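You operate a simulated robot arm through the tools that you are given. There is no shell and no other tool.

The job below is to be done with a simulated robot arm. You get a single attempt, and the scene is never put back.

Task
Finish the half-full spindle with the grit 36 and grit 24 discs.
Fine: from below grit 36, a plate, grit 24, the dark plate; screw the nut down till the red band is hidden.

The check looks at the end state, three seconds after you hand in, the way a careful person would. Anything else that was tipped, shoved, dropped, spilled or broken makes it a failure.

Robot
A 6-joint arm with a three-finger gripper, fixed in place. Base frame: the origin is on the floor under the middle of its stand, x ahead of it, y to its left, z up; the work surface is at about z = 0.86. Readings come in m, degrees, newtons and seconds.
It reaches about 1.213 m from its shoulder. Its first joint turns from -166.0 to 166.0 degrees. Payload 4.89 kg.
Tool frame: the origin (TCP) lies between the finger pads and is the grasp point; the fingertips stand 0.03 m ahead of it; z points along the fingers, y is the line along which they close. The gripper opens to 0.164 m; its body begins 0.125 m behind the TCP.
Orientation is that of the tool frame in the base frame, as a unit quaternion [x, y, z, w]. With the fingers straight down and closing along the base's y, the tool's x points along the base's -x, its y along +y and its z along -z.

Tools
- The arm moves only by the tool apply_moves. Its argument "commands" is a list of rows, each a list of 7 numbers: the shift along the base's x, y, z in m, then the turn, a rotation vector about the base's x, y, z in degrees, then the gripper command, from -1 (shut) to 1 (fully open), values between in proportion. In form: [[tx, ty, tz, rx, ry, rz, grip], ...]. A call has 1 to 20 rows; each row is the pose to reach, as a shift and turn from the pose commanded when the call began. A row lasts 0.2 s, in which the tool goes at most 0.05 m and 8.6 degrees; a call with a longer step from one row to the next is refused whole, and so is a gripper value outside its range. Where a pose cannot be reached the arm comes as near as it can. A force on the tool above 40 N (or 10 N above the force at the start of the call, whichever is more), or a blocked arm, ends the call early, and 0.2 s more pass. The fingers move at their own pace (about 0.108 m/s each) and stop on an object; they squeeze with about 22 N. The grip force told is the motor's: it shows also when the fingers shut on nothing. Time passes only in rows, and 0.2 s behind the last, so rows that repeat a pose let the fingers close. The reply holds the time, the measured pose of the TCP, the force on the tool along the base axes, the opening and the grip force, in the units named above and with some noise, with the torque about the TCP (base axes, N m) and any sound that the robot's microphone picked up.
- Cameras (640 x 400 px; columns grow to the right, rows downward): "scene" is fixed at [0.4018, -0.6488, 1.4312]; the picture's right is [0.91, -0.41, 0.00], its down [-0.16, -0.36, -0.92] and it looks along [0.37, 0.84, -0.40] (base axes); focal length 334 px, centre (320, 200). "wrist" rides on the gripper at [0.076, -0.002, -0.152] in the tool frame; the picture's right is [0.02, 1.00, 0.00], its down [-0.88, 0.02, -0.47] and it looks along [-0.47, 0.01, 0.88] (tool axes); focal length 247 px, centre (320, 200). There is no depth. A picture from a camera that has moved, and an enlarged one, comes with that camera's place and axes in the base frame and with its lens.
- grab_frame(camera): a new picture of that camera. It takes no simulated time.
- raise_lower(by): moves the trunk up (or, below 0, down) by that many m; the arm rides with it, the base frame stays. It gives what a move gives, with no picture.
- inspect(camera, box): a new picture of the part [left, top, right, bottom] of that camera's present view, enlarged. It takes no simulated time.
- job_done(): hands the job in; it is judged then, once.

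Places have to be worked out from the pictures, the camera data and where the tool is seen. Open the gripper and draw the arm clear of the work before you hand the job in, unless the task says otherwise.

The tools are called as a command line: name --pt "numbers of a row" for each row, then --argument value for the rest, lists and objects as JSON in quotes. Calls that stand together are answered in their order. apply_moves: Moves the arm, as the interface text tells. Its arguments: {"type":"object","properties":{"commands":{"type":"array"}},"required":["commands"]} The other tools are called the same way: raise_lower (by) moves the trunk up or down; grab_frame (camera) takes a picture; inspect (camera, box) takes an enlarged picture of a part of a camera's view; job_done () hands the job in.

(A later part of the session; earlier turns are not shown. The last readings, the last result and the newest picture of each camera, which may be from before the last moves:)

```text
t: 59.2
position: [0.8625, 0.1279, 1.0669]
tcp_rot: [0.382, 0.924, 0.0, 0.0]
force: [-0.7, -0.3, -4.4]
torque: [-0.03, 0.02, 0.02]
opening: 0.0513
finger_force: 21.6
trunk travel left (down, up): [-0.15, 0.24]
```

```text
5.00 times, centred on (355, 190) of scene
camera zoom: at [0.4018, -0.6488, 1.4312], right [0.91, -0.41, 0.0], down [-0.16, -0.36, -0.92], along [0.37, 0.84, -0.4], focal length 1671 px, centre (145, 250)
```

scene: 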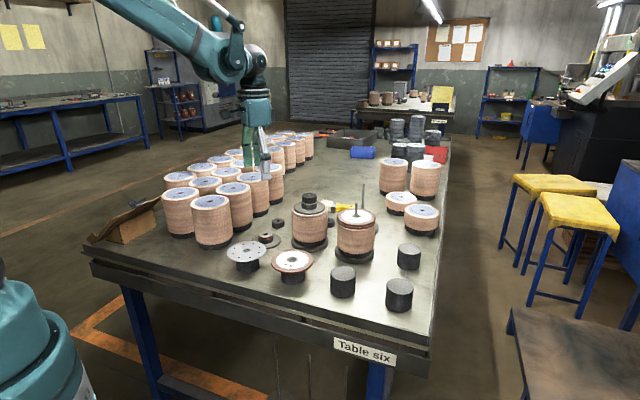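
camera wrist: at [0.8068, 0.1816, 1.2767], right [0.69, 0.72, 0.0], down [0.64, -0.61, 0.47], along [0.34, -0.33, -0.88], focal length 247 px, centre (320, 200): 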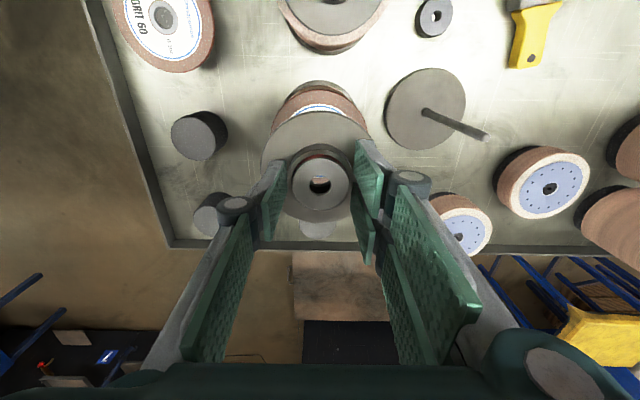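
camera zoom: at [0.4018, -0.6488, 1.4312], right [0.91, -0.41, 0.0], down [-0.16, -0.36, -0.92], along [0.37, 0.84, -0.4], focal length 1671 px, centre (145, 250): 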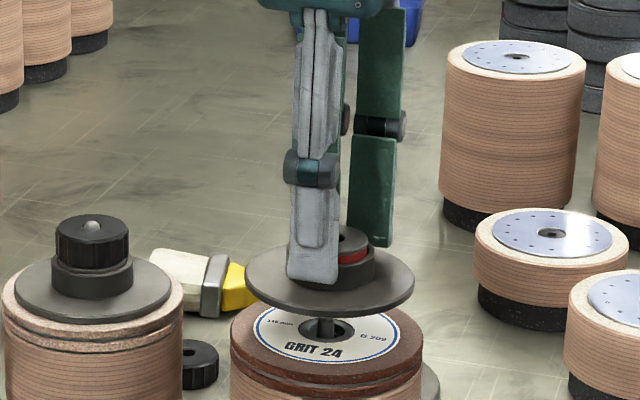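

No contact force, and the rod tip is appearing in the bore, laterally centred. I'll continue down another 18 mm.

apply_moves --pt "0 0 -0.004 0 0 0 -1" --pt "0 0 -0.008 0 0 0 -1" --pt "0 0 -0.012 0 0 0 -1" --pt "0 0 -0.016 0 0 0 -1" --pt "0 0 -0.019 0 0 0 -1" --pt "0 0 -0.019 0 0 0 -1"

inspect --camera "wrist" --box '[260, 110, 380, 230]'

inspect --camera "scene" --box '[320, 160, 390, 240]'

```text
t: 60.6
position: [0.864, 0.1268, 1.0485]
tcp_rot: [0.383, 0.924, 0.0, 0.0]
force: [-0.2, -1.1, -4.0]
torque: [0.0, -0.01, -0.01]
opening: 0.0512
finger_force: 22.1
trunk travel left (down, up): [-0.15, 0.24]
```

```text
3.33 times, centred on (320, 170) of wrist
camera zoom: at [0.8071, 0.1806, 1.2006], right [0.69, 0.72, 0.0], down [0.64, -0.61, 0.47], along [0.34, -0.33, -0.88], focal length 823 px, centre (320, 300)
```

zoom: 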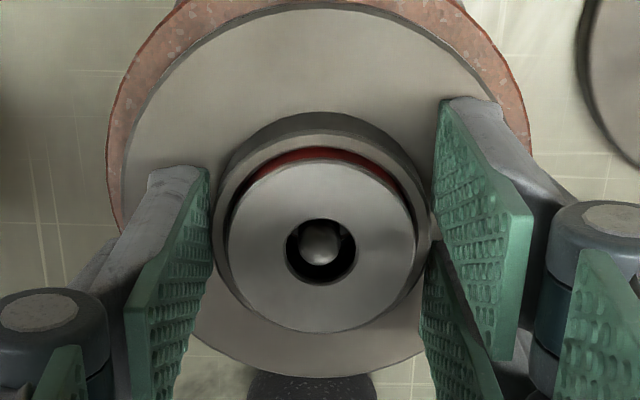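

```text
5.00 times, centred on (355, 200) of scene
camera zoom: at [0.4018, -0.6488, 1.4312], right [0.91, -0.41, 0.0], down [-0.16, -0.36, -0.92], along [0.37, 0.84, -0.4], focal length 1671 px, centre (145, 200)
```

zoom: 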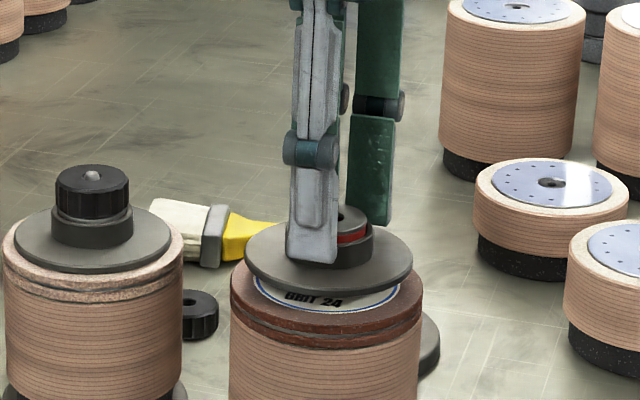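

The rod tip is centred inside the bore. I'll continue down until the plate rests on grit 24.

apply_moves --pt "0 0 -0.004 0 0 0 -1" --pt "0 0 -0.008 0 0 0 -1" --pt "0 0 -0.011 0 0 0 -1" --pt "0 0 -0.013 0 0 0 -1" --pt "0 0 -0.013 0 0 0 -1"

inspect --camera "wrist" --box '[260, 110, 380, 230]'

inspect --camera "scene" --box '[320, 170, 390, 250]'

```text
t: 61.8
position: [0.8614, 0.1268, 1.0347]
tcp_rot: [0.383, 0.924, 0.0, 0.0]
force: [0.3, 0.0, -5.3]
torque: [0.02, 0.02, 0.01]
opening: 0.0512
finger_force: 22.0
trunk travel left (down, up): [-0.15, 0.24]
```

```text
3.33 times, centred on (320, 170) of wrist
camera zoom: at [0.8071, 0.1798, 1.1873], right [0.69, 0.72, 0.0], down [0.64, -0.61, 0.47], along [0.34, -0.33, -0.88], focal length 823 px, centre (320, 300)
```

zoom: 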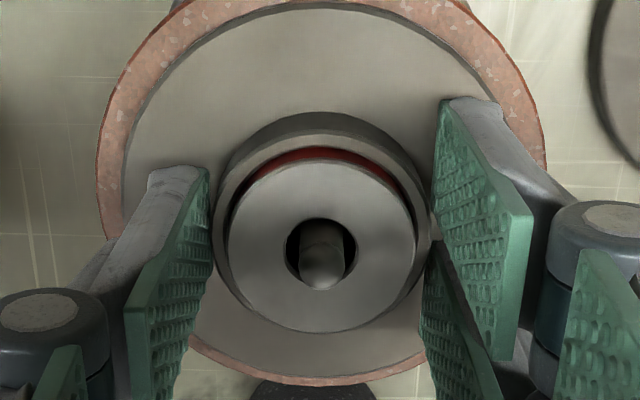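

```text
5.00 times, centred on (355, 210) of scene
camera zoom: at [0.4018, -0.6488, 1.4312], right [0.91, -0.41, 0.0], down [-0.16, -0.36, -0.92], along [0.37, 0.84, -0.4], focal length 1671 px, centre (145, 150)
```

zoom: 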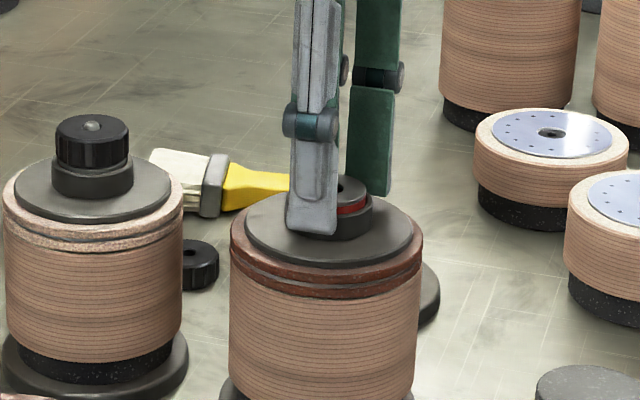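

Still hanging free. I'll lower a few more millimetres in small steps, looking for the weight to come off.

apply_moves --pt "0 0 -0.001 0 0 0 -1" --pt "0 0 -0.002 0 0 0 -1" --pt "0 0 -0.003 0 0 0 -1" --pt "0 0 -0.003 0 0 0 -1"

```text
t: 62.8
position: [0.8599, 0.127, 1.0331]
tcp_rot: [0.383, 0.924, 0.001, 0.0]
force: [8.4, 2.5, 17.9]
torque: [0.06, -0.3, 0.02]
opening: 0.0515
finger_force: 22.7
trunk travel left (down, up): [-0.15, 0.24]
```

It's in contact at TCP ≈ 1.033. I'll relieve the press by 1 mm, then release the collar.

apply_moves --pt "0 0 0.001 0 0 0 -1" --pt "0 0 0.0015 0 0 0 -1" --pt "0 0 0.0015 0 0 0 -0.2" --pt "0 0 0.0015 0 0 0 0.0" --pt "0 0 0.0015 0 0 0 0.0"

inspect --camera "wrist" --box '[230, 90, 410, 260]'

inspect --camera "scene" --box '[320, 170, 390, 250]'

```text
t: 64.0
position: [0.8612, 0.1278, 1.0332]
tcp_rot: [0.383, 0.924, 0.0, -0.001]
force: [0.2, 0.6, -0.1]
torque: [0.02, 0.0, -0.02]
opening: 0.0817
finger_force: 0.0
trunk travel left (down, up): [-0.15, 0.24]
```

```text
2.35 times, centred on (320, 175) of wrist
camera zoom: at [0.8064, 0.1801, 1.186], right [0.69, 0.72, 0.0], down [0.64, -0.61, 0.47], along [0.34, -0.33, -0.88], focal length 581 px, centre (320, 259)
```

zoom: 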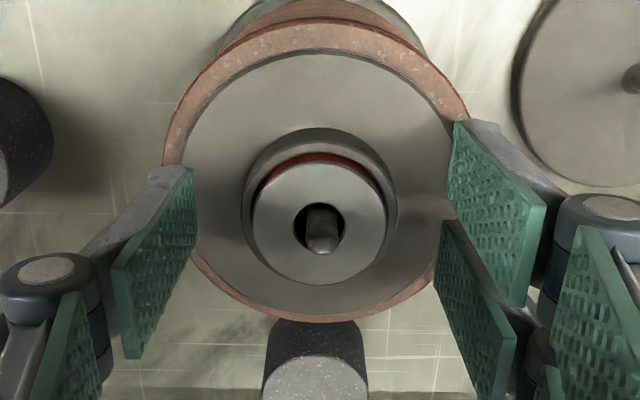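

```text
5.00 times, centred on (355, 210) of scene
camera zoom: at [0.4018, -0.6488, 1.4312], right [0.91, -0.41, 0.0], down [-0.16, -0.36, -0.92], along [0.37, 0.84, -0.4], focal length 1671 px, centre (145, 150)
```

zoom: 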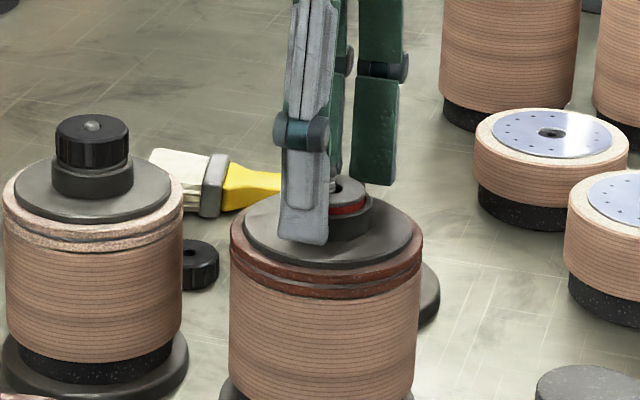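

The dark plate is released on the stack with the rod through its bore. I'll rise and look at how it sits.

apply_moves --pt "0 0 0.01 0 0 0 0.1" --pt "0 0 0.03 0 0 0 0.2" --pt "0 0 0.06 0 0 0 0.2" --pt "0 0 0.09 0 0 0 0.2" --pt "0 0 0.1 0 0 0 0.2" --pt "0 0 0.1 0 0 0 0.2"

inspect --camera "wrist" --box '[240, 80, 400, 200]'

inspect --camera "scene" --box '[270, 180, 390, 260]'

inspect --camera "scene" --box '[330, 190, 382, 230]'

```text
t: 65.4
position: [0.8605, 0.1269, 1.1352]
tcp_rot: [0.382, 0.924, 0.0, 0.0]
force: [-0.9, -0.7, 0.7]
torque: [0.01, -0.03, 0.02]
opening: 0.0984
finger_force: 0.0
trunk travel left (down, up): [-0.15, 0.24]
```

```text
3.33 times, centred on (320, 140) of wrist
camera zoom: at [0.806, 0.18, 1.2871], right [0.69, 0.72, 0.0], down [0.64, -0.61, 0.47], along [0.34, -0.33, -0.88], focal length 823 px, centre (320, 400)
```

zoom: 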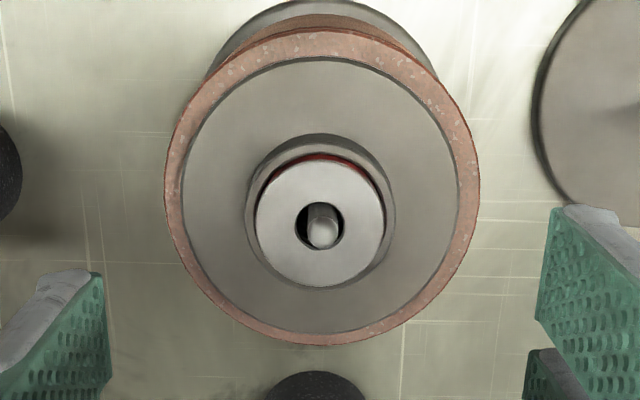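

```text
5.00 times, centred on (330, 220) of scene
camera zoom: at [0.4018, -0.6488, 1.4312], right [0.91, -0.41, 0.0], down [-0.16, -0.36, -0.92], along [0.37, 0.84, -0.4], focal length 1671 px, centre (270, 100)
```

zoom: 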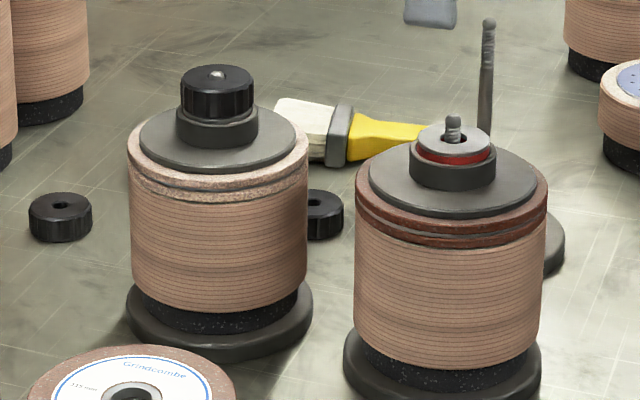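

```text
10.00 times, centred on (356, 210) of scene
camera zoom: at [0.4018, -0.6488, 1.4312], right [0.91, -0.41, 0.0], down [-0.16, -0.36, -0.92], along [0.37, 0.84, -0.4], focal length 3342 px, centre (-40, 100)
```

zoom: 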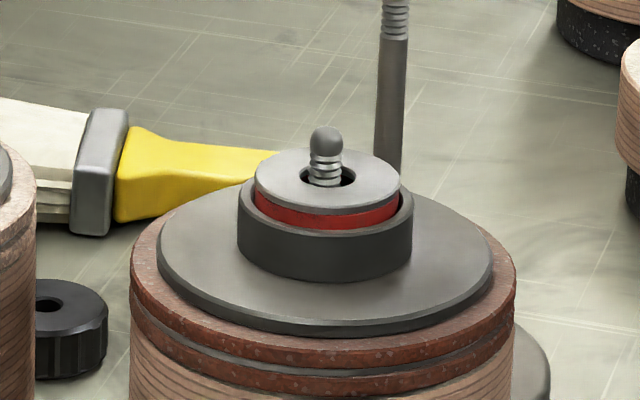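

The dark plate sits flat and centred, with the threaded rod tip showing through the bush and the red band visible. Next I'll fetch the free nut near (0.692, 0.402).

apply_moves --pt "-0.01 0.016 0 0 0 0 0.1" --pt "-0.03 0.048 0 0 0 0 0.0" --pt "-0.053 0.085 0 0 0 0 0.0" --pt "-0.076 0.122 0 0 0 0 0.0" --pt "-0.099 0.159 0 0 0 0 0.0" --pt "-0.122 0.196 0 0 0 0 0.0" --pt "-0.145 0.233 0 0 0 0 0.0" --pt "-0.161 0.26 -0.005 0 0 0 0.0" --pt "-0.169 0.274 -0.02 0 0 0 0.0" --pt "-0.169 0.275 -0.055 0 0 0 0.0" --pt "-0.169 0.275 -0.095 0 0 0 0.0" --pt "-0.169 0.275 -0.135 0 0 0 0.0" --pt "-0.169 0.275 -0.135 0 0 0 0.0"

grab_frame --camera "wrist"

inspect --camera "wrist" --box '[270, 90, 370, 180]'

inspect --camera "scene" --box '[220, 160, 330, 260]'

```text
t: 68.2
position: [0.6924, 0.4022, 0.9992]
tcp_rot: [0.382, 0.924, 0.001, 0.0]
force: [-0.1, 0.4, -0.2]
torque: [-0.03, -0.02, -0.02]
opening: 0.0822
finger_force: 0.0
trunk travel left (down, up): [-0.15, 0.24]
```

```text
taken
camera wrist: at [0.6378, 0.4548, 1.1513], right [0.69, 0.72, 0.0], down [0.64, -0.61, 0.47], along [0.34, -0.33, -0.88], focal length 247 px, centre (320, 200)
```

wrist: 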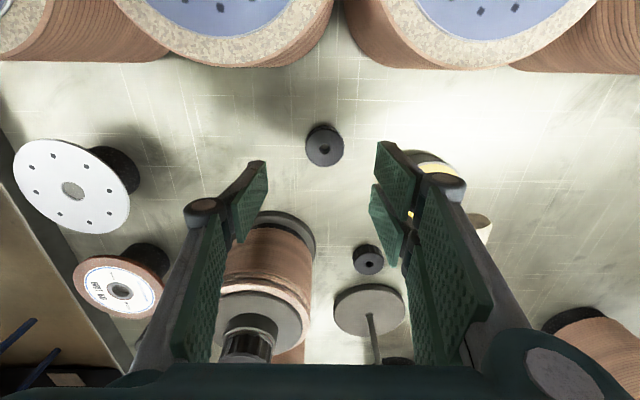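

```text
4.44 times, centred on (320, 135) of wrist
camera zoom: at [0.6378, 0.4548, 1.1513], right [0.69, 0.72, 0.0], down [0.64, -0.61, 0.47], along [0.34, -0.33, -0.88], focal length 1098 px, centre (320, 489)
```

zoom: 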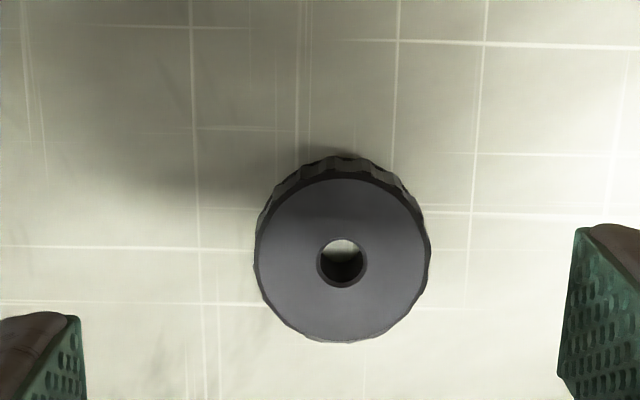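

```text
4.00 times, centred on (275, 210) of scene
camera zoom: at [0.4018, -0.6488, 1.4312], right [0.91, -0.41, 0.0], down [-0.16, -0.36, -0.92], along [0.37, 0.84, -0.4], focal length 1337 px, centre (500, 160)
```

zoom: 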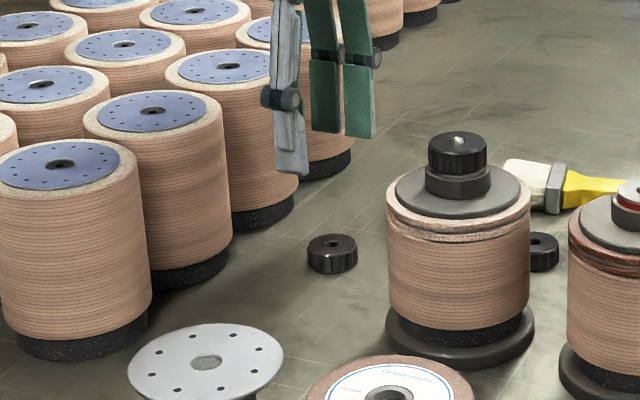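

The nut's centre is offset by (+5.5, +1.3) mm; it is about 45 mm across and 20 mm tall. I'll lower so the tips grip its upper half (TCP ≈ 0.901), checking before closing.

apply_moves --pt "0.003 0.001 -0.02 0 0 0 0.0" --pt "0.0055 0.0013 -0.045 0 0 0 0.0" --pt "0.0055 0.0013 -0.068 0 0 0 0.0" --pt "0.0055 0.0013 -0.084 0 0 0 0.0" --pt "0.0055 0.0013 -0.093 0 0 0 0.0" --pt "0.0055 0.0013 -0.097 0 0 0 0.0" --pt "0.0055 0.0013 -0.097 0 0 0 0.0"

inspect --camera "wrist" --box '[230, 90, 410, 260]'

inspect --camera "scene" --box '[255, 190, 325, 250]'

```text
t: 69.8
position: [0.6987, 0.4045, 0.9025]
tcp_rot: [0.383, 0.924, 0.0, 0.0]
force: [0.3, 0.1, -0.5]
torque: [0.01, 0.05, 0.0]
opening: 0.082
finger_force: 0.1
trunk travel left (down, up): [-0.15, 0.24]
```

```text
2.35 times, centred on (320, 175) of wrist
camera zoom: at [0.643, 0.457, 1.054], right [0.69, 0.72, 0.0], down [0.64, -0.61, 0.47], along [0.34, -0.33, -0.88], focal length 581 px, centre (320, 259)
```

zoom: 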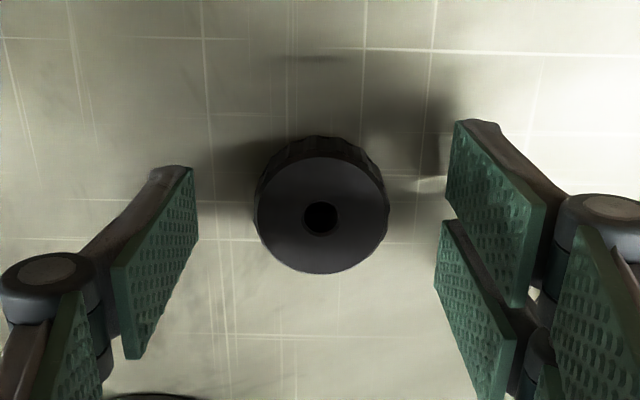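

```text
6.67 times, centred on (290, 220) of scene
camera zoom: at [0.4018, -0.6488, 1.4312], right [0.91, -0.41, 0.0], down [-0.16, -0.36, -0.92], along [0.37, 0.84, -0.4], focal length 2228 px, centre (520, 67)
```

zoom: 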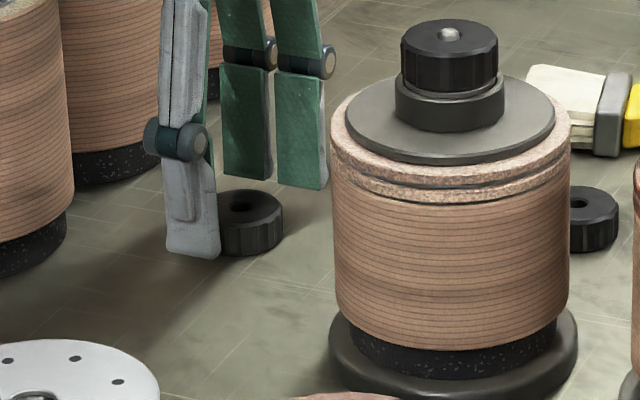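

The nut is centred under the tool. I'll go 3 mm lower and close on it.

apply_moves --pt "0 0 -0.0015 0 0 0 0.0" --pt "0 0 -0.003 0 0 0 0.0" --pt "0 0 -0.003 0 0 0 -1" --pt "0 0 -0.003 0 0 0 -1" --pt "0 0 -0.003 0 0 0 -1" --pt "0 0 -0.003 0 0 0 -1"

inspect --camera "wrist" --box '[230, 90, 410, 260]'

inspect --camera "scene" --box '[255, 190, 325, 250]'

```text
t: 71.2
position: [0.6996, 0.4039, 0.8985]
tcp_rot: [0.382, 0.924, 0.0, 0.0]
force: [0.2, -0.2, 0.3]
torque: [-0.04, -0.01, -0.01]
opening: 0.0449
finger_force: 22.1
trunk travel left (down, up): [-0.15, 0.24]
```

```text
2.35 times, centred on (320, 175) of wrist
camera zoom: at [0.6435, 0.4569, 1.051], right [0.69, 0.72, 0.0], down [0.64, -0.61, 0.47], along [0.34, -0.33, -0.88], focal length 581 px, centre (320, 259)
```

zoom: 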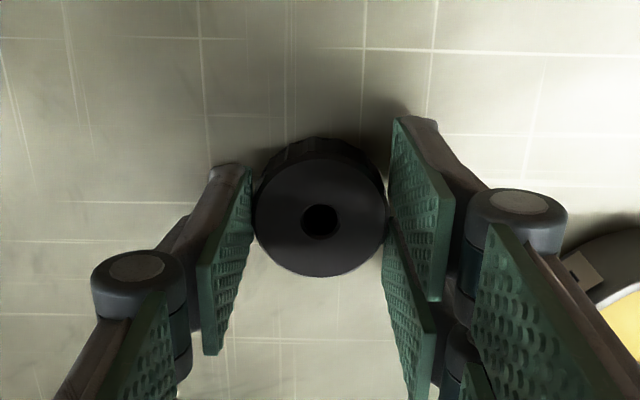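

```text
6.67 times, centred on (290, 220) of scene
camera zoom: at [0.4018, -0.6488, 1.4312], right [0.91, -0.41, 0.0], down [-0.16, -0.36, -0.92], along [0.37, 0.84, -0.4], focal length 2228 px, centre (520, 67)
```

zoom: 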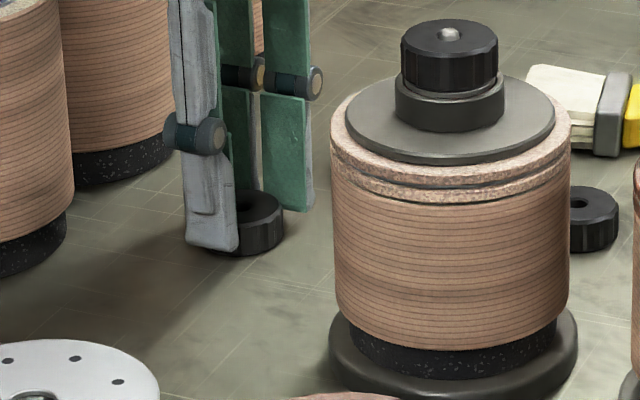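

The nut is gripped (0.0449 m) and centred. I'll lift it and carry it high over to above the spindle.

apply_moves --pt "0 0 0.005 0 0 0 -1" --pt "0 0 0.02 0 0 0 -1" --pt "0 0 0.05 0 0 0 -1" --pt "0 0 0.09 0 0 0 -1" --pt "0 0 0.13 0 0 0 -1" --pt "0 0 0.17 0 0 0 -1" --pt "0 0 0.205 0 0 0 -1" --pt "0.005 -0.01 0.222 0 0 0 -1" --pt "0.02 -0.034 0.222 0 0 0 -1" --pt "0.04 -0.068 0.222 0 0 0 -1" --pt "0.06 -0.102 0.222 0 0 0 -1" --pt "0.08 -0.136 0.222 0 0 0 -1" --pt "0.1 -0.17 0.222 0 0 0 -1" --pt "0.12 -0.204 0.222 0 0 0 -1" --pt "0.138 -0.236 0.222 0 0 0 -1" --pt "0.153 -0.26 0.222 0 0 0 -1" --pt "0.161 -0.273 0.222 0 0 0 -1" --pt "0.162 -0.276 0.222 0 0 0 -1" --pt "0.162 -0.276 0.222 0 0 0 -1"

grab_frame --camera "wrist"

inspect --camera "scene" --box '[280, 120, 420, 270]'

```text
t: 75.2
position: [0.8613, 0.1277, 1.1213]
tcp_rot: [0.382, 0.924, 0.0, 0.0]
force: [-0.7, 0.7, -0.8]
torque: [0.02, -0.02, -0.02]
opening: 0.0446
finger_force: 22.0
trunk travel left (down, up): [-0.15, 0.24]
```

```text
taken
camera wrist: at [0.8064, 0.1804, 1.2731], right [0.69, 0.72, 0.0], down [0.64, -0.61, 0.47], along [0.34, -0.33, -0.88], focal length 247 px, centre (320, 200)
```

wrist: 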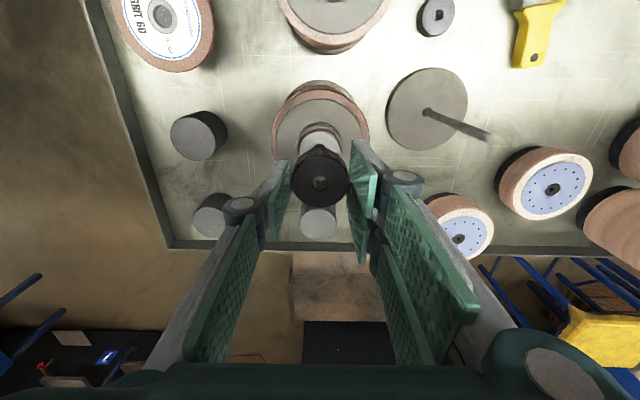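

```text
2.67 times, centred on (350, 195) of scene
camera zoom: at [0.4018, -0.6488, 1.4312], right [0.91, -0.41, 0.0], down [-0.16, -0.36, -0.92], along [0.37, 0.84, -0.4], focal length 891 px, centre (240, 213)
```

zoom: 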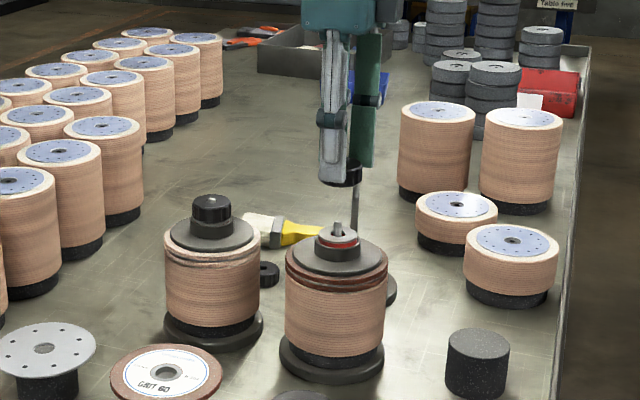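

The nut is held above the rod. I'll first wind the wrist up counter-clockwise in free air, to have a long clockwise stroke for screwing and to find how far the wrist turns.

apply_moves --pt "0 0 0.01 0 0 8 -1" --pt "0 0 0.01 0 0 16 -1" --pt "0 0 0.01 0 0 24 -1" --pt "0 0 0.01 0 0 32 -1" --pt "0 0 0.01 0 0 40 -1" --pt "0 0 0.01 0 0 48 -1" --pt "0 0 0.01 0 0 56 -1" --pt "0 0 0.01 0 0 64 -1" --pt "0 0 0.01 0 0 72 -1" --pt "0 0 0.01 0 0 80 -1" --pt "0 0 0.01 0 0 88 -1" --pt "0 0 0.01 0 0 96 -1" --pt "0 0 0.01 0 0 104 -1" --pt "0 0 0.01 0 0 112 -1" --pt "0 0 0.01 0 0 120 -1" --pt "0 0 0.01 0 0 128 -1" --pt "0 0 0.01 0 0 135 -1" --pt "0 0 0.01 0 0 135 -1"

grab_frame --camera "scene"

```text
t: 79.0
position: [0.859, 0.1274, 1.1308]
tcp_rot: [0.708, -0.706, 0.0, 0.0]
force: [-0.4, 0.5, -0.5]
torque: [-0.02, 0.01, 0.0]
opening: 0.0446
finger_force: 22.3
trunk travel left (down, up): [-0.15, 0.24]
```

```text
taken
```

scene: 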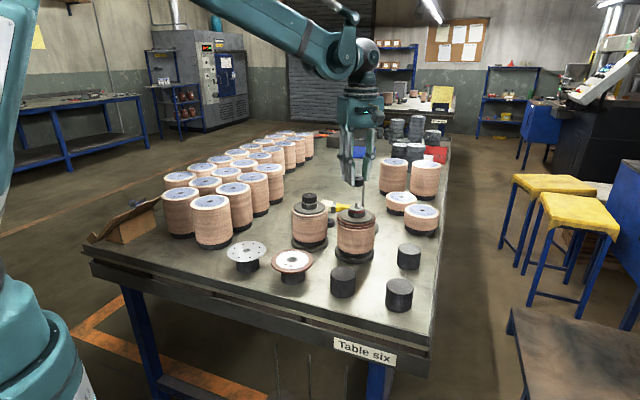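

The wrist reached +90° without trouble. I'll keep winding another 90°.

apply_moves --pt "0 0 0 0 0 8 -1" --pt "0 0 0 0 0 16 -1" --pt "0 0 0 0 0 24 -1" --pt "0 0 0 0 0 32 -1" --pt "0 0 0 0 0 40 -1" --pt "0 0 0 0 0 48 -1" --pt "0 0 0 0 0 56 -1" --pt "0 0 0 0 0 64 -1" --pt "0 0 0 0 0 72 -1" --pt "0 0 0 0 0 80 -1" --pt "0 0 0 0 0 88 -1" --pt "0 0 0 0 0 88 -1"

grab_frame --camera "wrist"

grab_frame --camera "scene"

```text
t: 81.6
position: [0.8605, 0.1273, 1.131]
tcp_rot: [1.0, -0.017, -0.001, 0.0]
force: [-0.8, -0.3, -0.7]
torque: [0.0, 0.0, 0.0]
opening: 0.0448
finger_force: 22.5
trunk travel left (down, up): [-0.15, 0.24]
```

```text
taken
camera wrist: at [0.9372, 0.1267, 1.2831], right [-0.01, -1.0, 0.0], down [-0.88, 0.01, 0.47], along [-0.47, 0.0, -0.88], focal length 247 px, centre (320, 200)
```

wrist: 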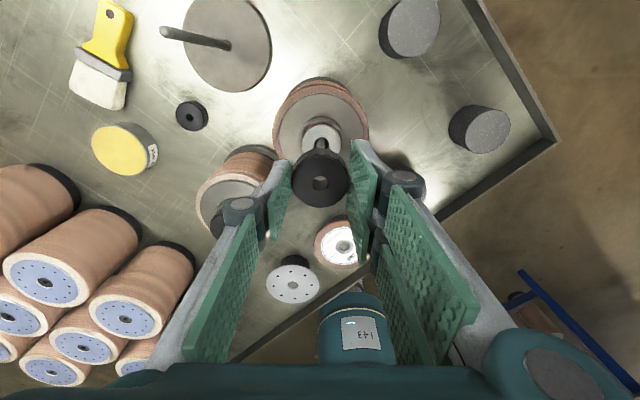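

```text
taken
```

scene: 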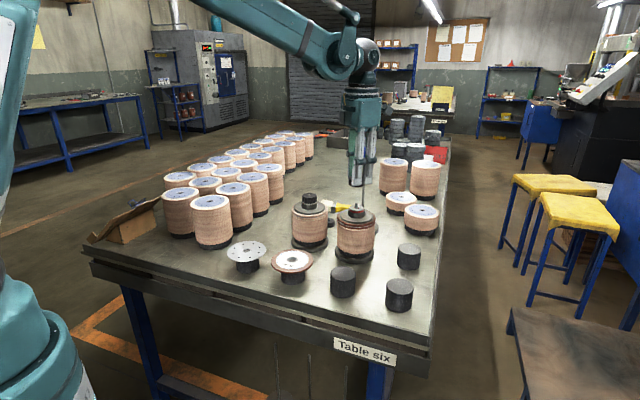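

At 178° everything is still fine. I'll wind another 88° to find the limit.

apply_moves --pt "0 0 0 0 0 8 -1" --pt "0 0 0 0 0 16 -1" --pt "0 0 0 0 0 24 -1" --pt "0 0 0 0 0 32 -1" --pt "0 0 0 0 0 40 -1" --pt "0 0 0 0 0 48 -1" --pt "0 0 0 0 0 56 -1" --pt "0 0 0 0 0 64 -1" --pt "0 0 0 0 0 72 -1" --pt "0 0 0 0 0 80 -1" --pt "0 0 0 0 0 88 -1" --pt "0 0 0 0 0 88 -1"

```text
t: 84.2
position: [0.8599, 0.1291, 1.1311]
tcp_rot: [1.0, 0.013, 0.001, 0.003]
force: [-0.3, -0.1, 0.2]
torque: [0.05, -0.01, 0.04]
opening: 0.0444
finger_force: 22.6
out of reach, approached as far as the arm can: row 1, 2, 3, 4, 5, 6, 7, 8, 9, 10, 11, 12
trunk travel left (down, up): [-0.15, 0.24]
```

The limit is near +181°. A null move will show whether the commanded pose was clipped there.

apply_moves --pt "0 0 0 0 0 0 -1"

inspect --camera "wrist" --box '[230, 100, 410, 260]'

```text
t: 84.6
position: [0.859, 0.1288, 1.1319]
tcp_rot: [1.0, 0.012, 0.0, 0.002]
force: [0.4, 0.5, -1.2]
torque: [-0.01, 0.02, 0.02]
opening: 0.0448
finger_force: 21.7
trunk travel left (down, up): [-0.15, 0.24]
```

```text
2.50 times, centred on (320, 180) of wrist
camera zoom: at [0.9366, 0.1328, 1.2832], right [0.05, -1.0, 0.0], down [-0.88, -0.04, 0.47], along [-0.47, -0.03, -0.88], focal length 617 px, centre (320, 250)
```

zoom: 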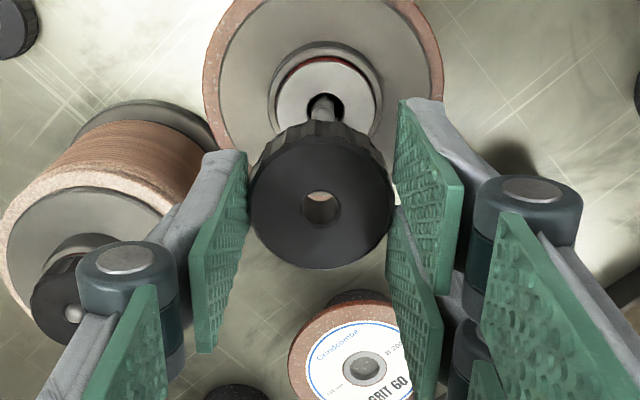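

The commanded pose was clipped at the limit, so there's no mismatch. I'll back off 4°, align over the rod at about (0.862, 0.128) and lower the nut to just above the rod tip.

apply_moves --pt "0.001 -0.0005 -0.01 0 0 -4 -1" --pt "0.002 -0.001 -0.022 0 0 -4 -1" --pt "0.002 -0.001 -0.034 0 0 -4 -1" --pt "0.002 -0.001 -0.044 0 0 -4 -1" --pt "0.002 -0.001 -0.052 0 0 -4 -1" --pt "0.002 -0.001 -0.052 0 0 -4 -1" --pt "0.002 -0.001 -0.052 0 0 -4 -1"

inspect --camera "wrist" --box '[250, 110, 390, 240]'

inspect --camera "scene" --box '[325, 170, 385, 230]'

```text
t: 86.2
position: [0.863, 0.127, 1.0783]
tcp_rot: [1.0, -0.022, 0.0, 0.003]
force: [0.2, 0.1, -0.2]
torque: [0.03, 0.0, 0.01]
opening: 0.0445
finger_force: 21.9
trunk travel left (down, up): [-0.15, 0.24]
```

```text
3.08 times, centred on (320, 175) of wrist
camera zoom: at [0.9391, 0.1253, 1.2311], right [-0.02, -1.0, 0.0], down [-0.88, 0.02, 0.47], along [-0.47, 0.01, -0.88], focal length 760 px, centre (320, 277)
```

zoom: 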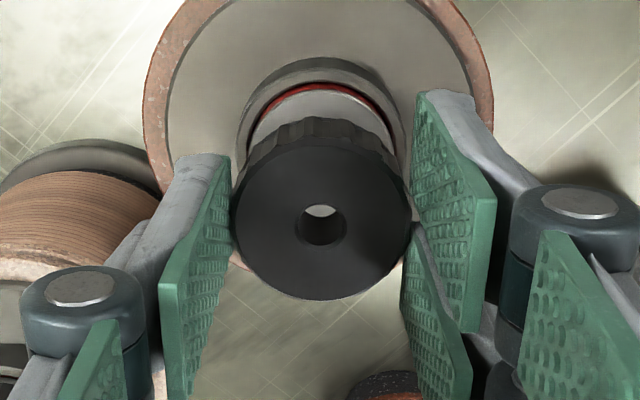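

```text
6.67 times, centred on (355, 200) of scene
camera zoom: at [0.4018, -0.6488, 1.4312], right [0.91, -0.41, 0.0], down [-0.16, -0.36, -0.92], along [0.37, 0.84, -0.4], focal length 2228 px, centre (87, 200)
```

zoom: 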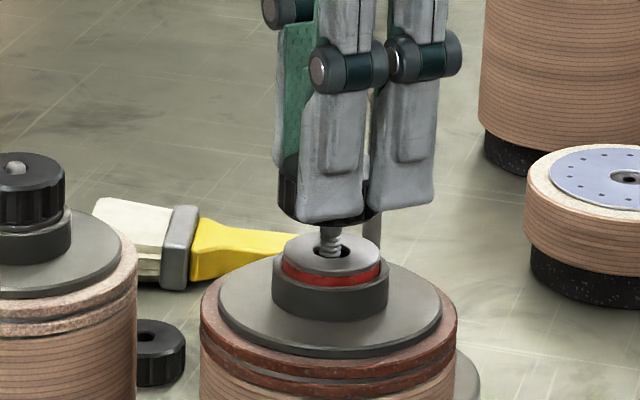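

The nut's underside is about 1 cm above the rod tip and laterally in line. The tips are about 1 cm above the nut's lower edge, as I wanted. I'll lower slowly onto the pilot and watch the force.

apply_moves --pt "-0.0005 0.0005 -0.003 0 0 0 -1" --pt "-0.0005 0.0005 -0.006 0 0 0 -1" --pt "-0.0005 0.0005 -0.009 0 0 0 -1" --pt "-0.0005 0.0005 -0.011 0 0 0 -1" --pt "-0.0005 0.0005 -0.011 0 0 0 -1"

inspect --camera "wrist" --box '[250, 110, 390, 240]'

inspect --camera "scene" --box '[325, 170, 385, 230]'

```text
t: 87.4
position: [0.8627, 0.1274, 1.0697]
tcp_rot: [1.0, -0.022, 0.0, 0.002]
force: [11.7, 3.6, 21.5]
torque: [0.17, -0.53, 0.0]
opening: 0.0448
finger_force: 21.7
trunk travel left (down, up): [-0.15, 0.24]
```

```text
3.08 times, centred on (320, 175) of wrist
camera zoom: at [0.9386, 0.1263, 1.2212], right [-0.02, -1.0, 0.0], down [-0.88, 0.02, 0.47], along [-0.47, 0.01, -0.88], focal length 760 px, centre (320, 277)
```

zoom: 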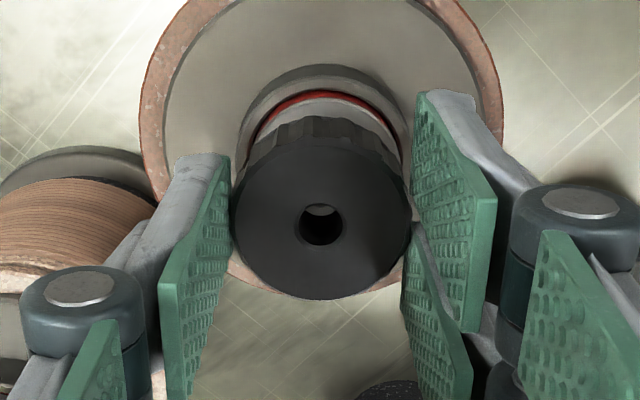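

```text
6.67 times, centred on (355, 200) of scene
camera zoom: at [0.4018, -0.6488, 1.4312], right [0.91, -0.41, 0.0], down [-0.16, -0.36, -0.92], along [0.37, 0.84, -0.4], focal length 2228 px, centre (87, 200)
```

zoom: 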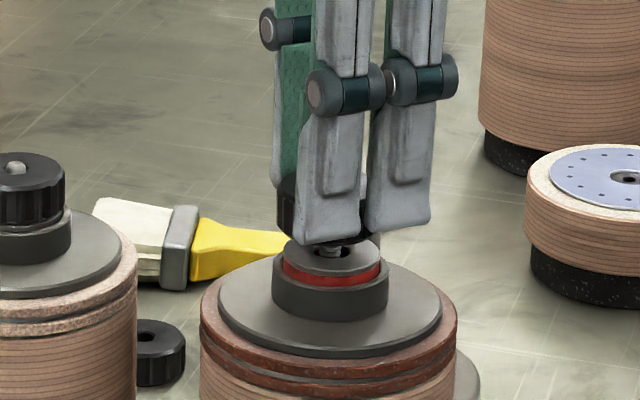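

There's contact on the rod's dome. The force (+11.7, +3.6, 21.5) N and torque say the rod axis lies about 1.4 mm in +x and 0.8 mm in +y from the nut's axis. I'll lift slightly, shift that way and come down again.

apply_moves --pt "0 0 0.003 0 0 0 -1" --pt "0.0014 0.0008 0.004 0 0 0 -1" --pt "0.0014 0.0008 0.002 0 0 0 -1" --pt "0.0014 0.0008 0.0 0 0 0 -1" --pt "0.0014 0.0008 -0.0015 0 0 0 -1" --pt "0.0014 0.0008 -0.0015 0 0 0 -1"

inspect --camera "scene" --box '[325, 170, 385, 230]'

```text
t: 88.8
position: [0.8631, 0.1289, 1.067]
tcp_rot: [1.0, -0.022, 0.001, 0.003]
force: [0.2, -0.6, -0.9]
torque: [0.02, 0.0, -0.02]
opening: 0.0447
finger_force: 21.9
trunk travel left (down, up): [-0.15, 0.24]
```

```text
6.67 times, centred on (355, 200) of scene
camera zoom: at [0.4018, -0.6488, 1.4312], right [0.91, -0.41, 0.0], down [-0.16, -0.36, -0.92], along [0.37, 0.84, -0.4], focal length 2228 px, centre (87, 200)
```

zoom: 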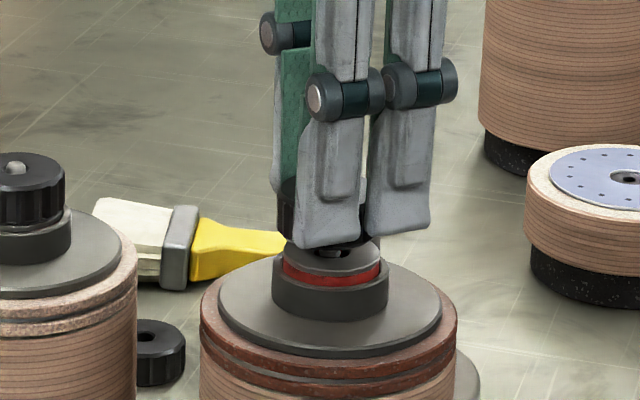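

No force now: the pilot has entered the nut. I'll lower gently until the nut meets the thread.

apply_moves --pt "0 0 -0.0015 0 0 0 -1" --pt "0 0 -0.003 0 0 0 -1" --pt "0 0 -0.004 0 0 0 -1" --pt "0 0 -0.004 0 0 0 -1"

```text
t: 89.8
position: [0.8638, 0.1271, 1.0629]
tcp_rot: [1.0, -0.023, 0.0, 0.002]
force: [-0.1, -0.7, -0.9]
torque: [0.0, 0.04, 0.0]
opening: 0.0446
finger_force: 21.9
trunk travel left (down, up): [-0.15, 0.24]
```

Still free. I'll continue down in small steps.

apply_moves --pt "0 0 -0.001 0 0 0 -1" --pt "0 0 -0.002 0 0 0 -1" --pt "0 0 -0.003 0 0 0 -1" --pt "0 0 -0.003 0 0 0 -1"

inspect --camera "scene" --box '[325, 170, 385, 230]'

inspect --camera "wrist" --box '[250, 110, 390, 240]'

```text
t: 90.8
position: [0.8632, 0.129, 1.0604]
tcp_rot: [1.0, -0.023, 0.0, 0.003]
force: [0.4, -0.3, -0.9]
torque: [-0.03, 0.0, -0.01]
opening: 0.0447
finger_force: 21.8
trunk travel left (down, up): [-0.15, 0.24]
```

```text
6.67 times, centred on (355, 200) of scene
camera zoom: at [0.4018, -0.6488, 1.4312], right [0.91, -0.41, 0.0], down [-0.16, -0.36, -0.92], along [0.37, 0.84, -0.4], focal length 2228 px, centre (87, 200)
```

zoom: 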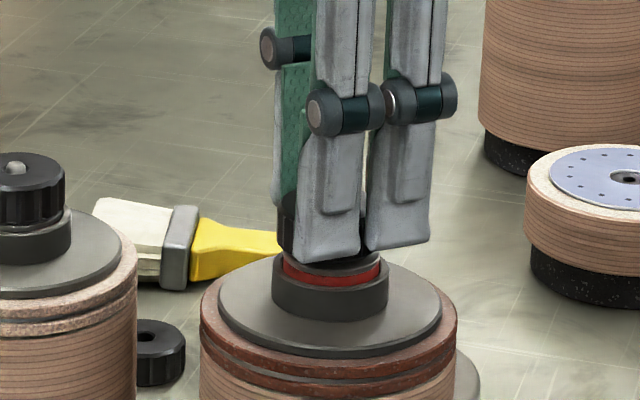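

```text
3.08 times, centred on (320, 175) of wrist
camera zoom: at [0.9397, 0.1272, 1.2118], right [-0.02, -1.0, 0.0], down [-0.88, 0.02, 0.47], along [-0.47, 0.01, -0.88], focal length 760 px, centre (320, 277)
```

zoom: 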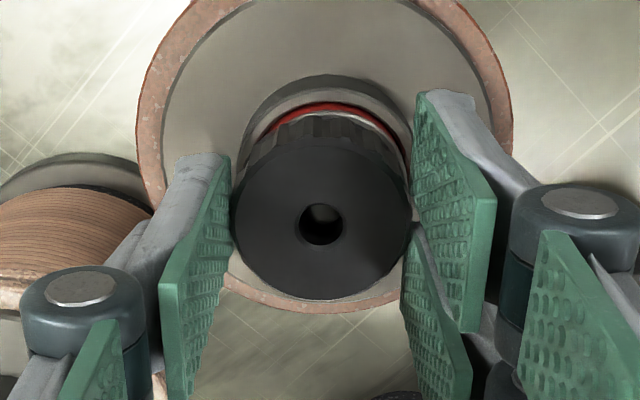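

The rod tip is well inside the nut's bore, with still no resistance. I'll continue in 1 mm steps until I feel the thread or the bush.

apply_moves --pt "0 0 -0.001 0 0 0 -1" --pt "0 0 -0.002 0 0 0 -1" --pt "0 0 -0.002 0 0 0 -1"

```text
t: 91.6
position: [0.8629, 0.1292, 1.0577]
tcp_rot: [1.0, -0.023, 0.0, 0.003]
force: [9.0, -11.0, 5.2]
torque: [-0.48, -0.32, 0.04]
opening: 0.0446
finger_force: 21.8
trunk travel left (down, up): [-0.15, 0.24]
```

I feel a mostly sideways contact (+9, -11, 5) N at the nut's lower edge, meaning the rod lies slightly toward +x, -y. I'll shift a little that way and re-read.

apply_moves --pt "0.0004 -0.0005 0.0005 0 0 0 -1" --pt "0.0007 -0.0009 0.0 0 0 0 -1" --pt "0.0007 -0.0009 0.0 0 0 0 -1"

```text
t: 92.4
position: [0.8648, 0.1273, 1.0578]
tcp_rot: [1.0, -0.023, 0.0, 0.002]
force: [5.5, -6.5, 1.2]
torque: [-0.01, -0.1, 0.0]
opening: 0.0446
finger_force: 21.4
trunk travel left (down, up): [-0.15, 0.24]
```

The side force dropped by about 40%. I'll shift a bit further the same way.

apply_moves --pt "0.0005 -0.0006 0.0 0 0 0 -1" --pt "0.0009 -0.0011 0.0 0 0 0 -1" --pt "0.0009 -0.0011 0.0 0 0 0 -1"

```text
t: 93.2
position: [0.8644, 0.127, 1.0583]
tcp_rot: [1.0, -0.023, 0.0, 0.001]
force: [-7.4, 13.0, 1.8]
torque: [0.88, 0.47, -0.03]
opening: 0.0447
finger_force: 21.7
trunk travel left (down, up): [-0.15, 0.24]
```

Slightly overshot; the neutral point is about 0.5 mm back in x and 0.7 mm back in y. I'll return to it.

apply_moves --pt "-0.0005 0.0007 0.0 0 0 0 -1" --pt "-0.0005 0.0007 0.0 0 0 0 -1" --pt "-0.0005 0.0007 0.0 0 0 0 -1"

```text
t: 94.0
position: [0.8629, 0.1273, 1.0584]
tcp_rot: [1.0, -0.023, 0.0, 0.002]
force: [-6.7, 10.7, 1.0]
torque: [0.48, 0.28, -0.01]
opening: 0.0447
finger_force: 21.6
trunk travel left (down, up): [-0.15, 0.24]
```

There's some friction hysteresis. I'll go a little further back.

apply_moves --pt "-0.0003 0.0006 0.0 0 0 0 -1" --pt "-0.0003 0.0006 0.0 0 0 0 -1"

```text
t: 94.6
position: [0.8637, 0.1272, 1.0579]
tcp_rot: [1.0, -0.023, -0.001, 0.003]
force: [-4.8, 8.5, 1.3]
torque: [0.09, 0.07, 0.0]
opening: 0.0447
finger_force: 21.7
trunk travel left (down, up): [-0.15, 0.24]
```

The side force is easing. Now I'll begin turning clockwise: a first 64° with a small feed down, watching forces and sound.

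apply_moves --pt "-0.0001 0.0002 -0.0002 0 0 -8 -1" --pt "-0.0002 0.0004 -0.0003 0 0 -16 -1" --pt "-0.0002 0.0005 -0.0004 0 0 -24 -1" --pt "-0.0002 0.0005 -0.0005 0 0 -32 -1" --pt "-0.0002 0.0005 -0.0006 0 0 -40 -1" --pt "-0.0002 0.0005 -0.0007 0 0 -48 -1" --pt "-0.0002 0.0005 -0.0008 0 0 -56 -1" --pt "-0.0002 0.0005 -0.0009 0 0 -64 -1" --pt "-0.0002 0.0005 -0.001 0 0 -64 -1"

inspect --camera "scene" --box '[325, 170, 385, 230]'

```text
t: 96.6
position: [0.863, 0.1268, 1.058]
tcp_rot: [0.836, -0.549, -0.001, 0.001]
force: [-4.3, -14.5, 7.0]
torque: [-0.76, 0.18, -0.04]
opening: 0.0448
finger_force: 21.7
trunk travel left (down, up): [-0.15, 0.24]
```

```text
6.67 times, centred on (355, 200) of scene
camera zoom: at [0.4018, -0.6488, 1.4312], right [0.91, -0.41, 0.0], down [-0.16, -0.36, -0.92], along [0.37, 0.84, -0.4], focal length 2228 px, centre (87, 200)
```

zoom: 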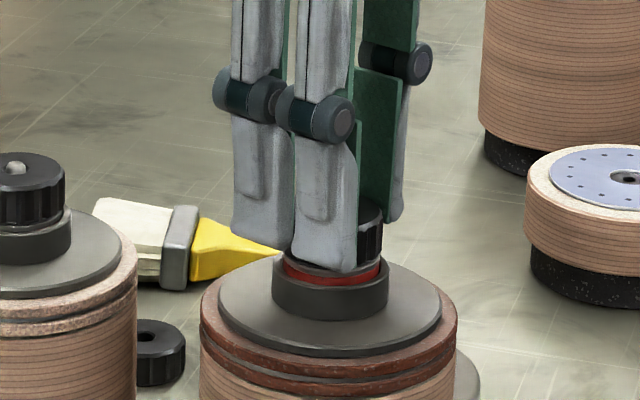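

It turned 64° freely with some sideways load (-4, -14) N, so the tool should shift a little toward -y. I'll compensate and keep turning with a slight down feed.

apply_moves --pt "-0.0003 -0.0006 0 0 0 0 -1" --pt "-0.0004 -0.001 -0.0002 0 0 -8 -1" --pt "-0.0004 -0.001 -0.0004 0 0 -16 -1" --pt "-0.0004 -0.001 -0.0005 0 0 -24 -1" --pt "-0.0004 -0.001 -0.0006 0 0 -32 -1" --pt "-0.0004 -0.001 -0.0007 0 0 -40 -1" --pt "-0.0004 -0.001 -0.0008 0 0 -48 -1" --pt "-0.0004 -0.001 -0.0009 0 0 -56 -1" --pt "-0.0004 -0.001 -0.001 0 0 -64 -1" --pt "-0.0004 -0.001 -0.001 0 0 -64 -1"

inspect --camera "scene" --box '[325, 170, 385, 230]'

inspect --camera "wrist" --box '[250, 110, 390, 240]'

```text
t: 98.8
position: [0.8628, 0.1271, 1.0561]
tcp_rot: [-0.417, 0.909, 0.003, -0.001]
force: [-2.1, -6.6, 6.7]
torque: [-0.17, -0.01, 0.0]
opening: 0.045
finger_force: 22.0
trunk travel left (down, up): [-0.15, 0.24]
```

```text
6.67 times, centred on (355, 200) of scene
camera zoom: at [0.4018, -0.6488, 1.4312], right [0.91, -0.41, 0.0], down [-0.16, -0.36, -0.92], along [0.37, 0.84, -0.4], focal length 2228 px, centre (87, 200)
```

zoom: 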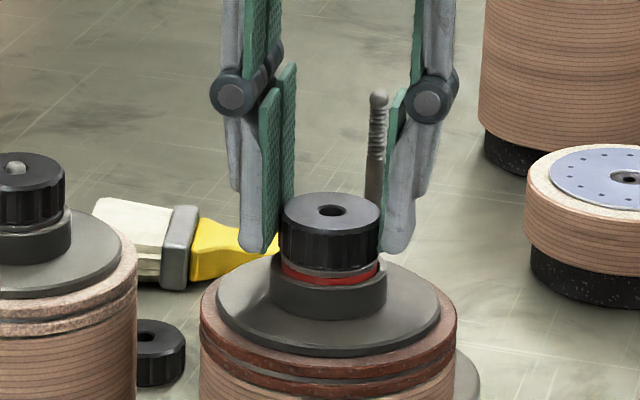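

```text
3.08 times, centred on (320, 175) of wrist
camera zoom: at [0.8149, 0.0674, 1.2083], right [-0.77, 0.64, 0.0], down [0.56, 0.68, 0.47], along [0.3, 0.37, -0.88], focal length 760 px, centre (320, 277)
```

zoom: 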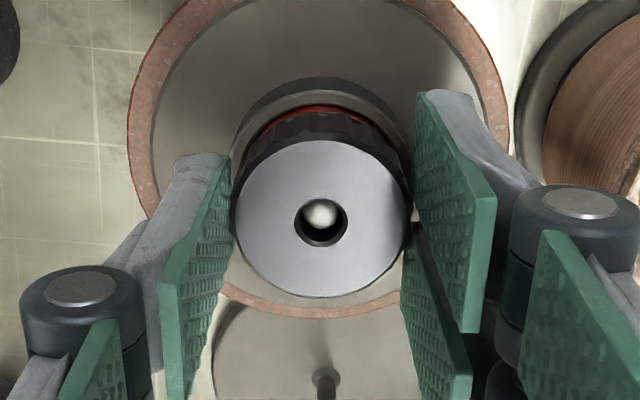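

The nut is on the rod, and the rod tip shows inside its bore. I'll keep turning clockwise with modest feed and follow the height.

apply_moves --pt "-0.0002 -0.0004 -0.0001 0 0 -8 -1" --pt "-0.0002 -0.0005 -0.0003 0 0 -16 -1" --pt "-0.0002 -0.0005 -0.0004 0 0 -24 -1" --pt "-0.0002 -0.0005 -0.0006 0 0 -32 -1" --pt "-0.0002 -0.0005 -0.0007 0 0 -40 -1" --pt "-0.0002 -0.0005 -0.0008 0 0 -48 -1" --pt "-0.0002 -0.0005 -0.001 0 0 -56 -1" --pt "-0.0002 -0.0005 -0.0011 0 0 -64 -1" --pt "-0.0002 -0.0005 -0.0012 0 0 -72 -1" --pt "-0.0002 -0.0005 -0.0013 0 0 -80 -1" --pt "-0.0002 -0.0005 -0.0014 0 0 -88 -1" --pt "-0.0002 -0.0005 -0.0015 0 0 -96 -1" --pt "-0.0002 -0.0005 -0.0015 0 0 -96 -1"

inspect --camera "scene" --box '[325, 170, 385, 230]'

inspect --camera "wrist" --box '[250, 110, 390, 240]'

```text
t: 101.6
position: [0.8632, 0.1271, 1.0551]
tcp_rot: [0.395, 0.918, 0.002, 0.002]
force: [-3.8, 11.8, 12.8]
torque: [0.22, 0.14, -0.08]
opening: 0.0445
finger_force: 21.7
trunk travel left (down, up): [-0.15, 0.24]
```

```text
6.67 times, centred on (355, 200) of scene
camera zoom: at [0.4018, -0.6488, 1.4312], right [0.91, -0.41, 0.0], down [-0.16, -0.36, -0.92], along [0.37, 0.84, -0.4], focal length 2228 px, centre (87, 200)
```

zoom: 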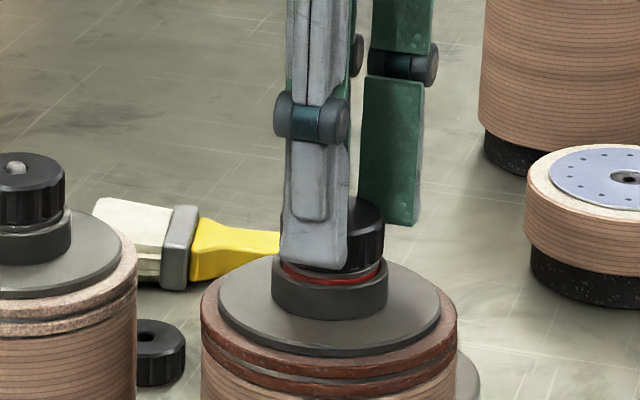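

```text
3.08 times, centred on (320, 175) of wrist
camera zoom: at [0.8092, 0.1806, 1.2067], right [0.71, 0.7, 0.01], down [0.62, -0.63, 0.47], along [0.34, -0.33, -0.88], focal length 760 px, centre (320, 277)
```

zoom: 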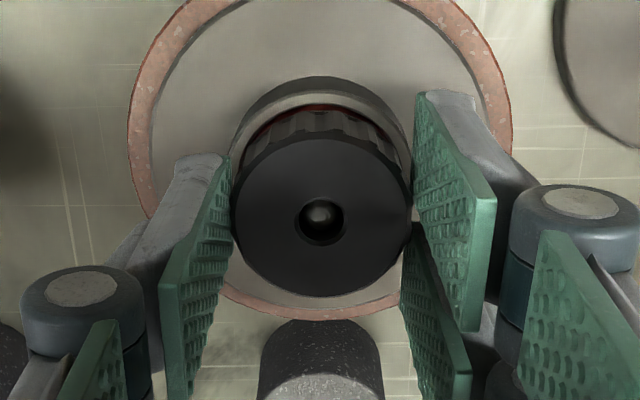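

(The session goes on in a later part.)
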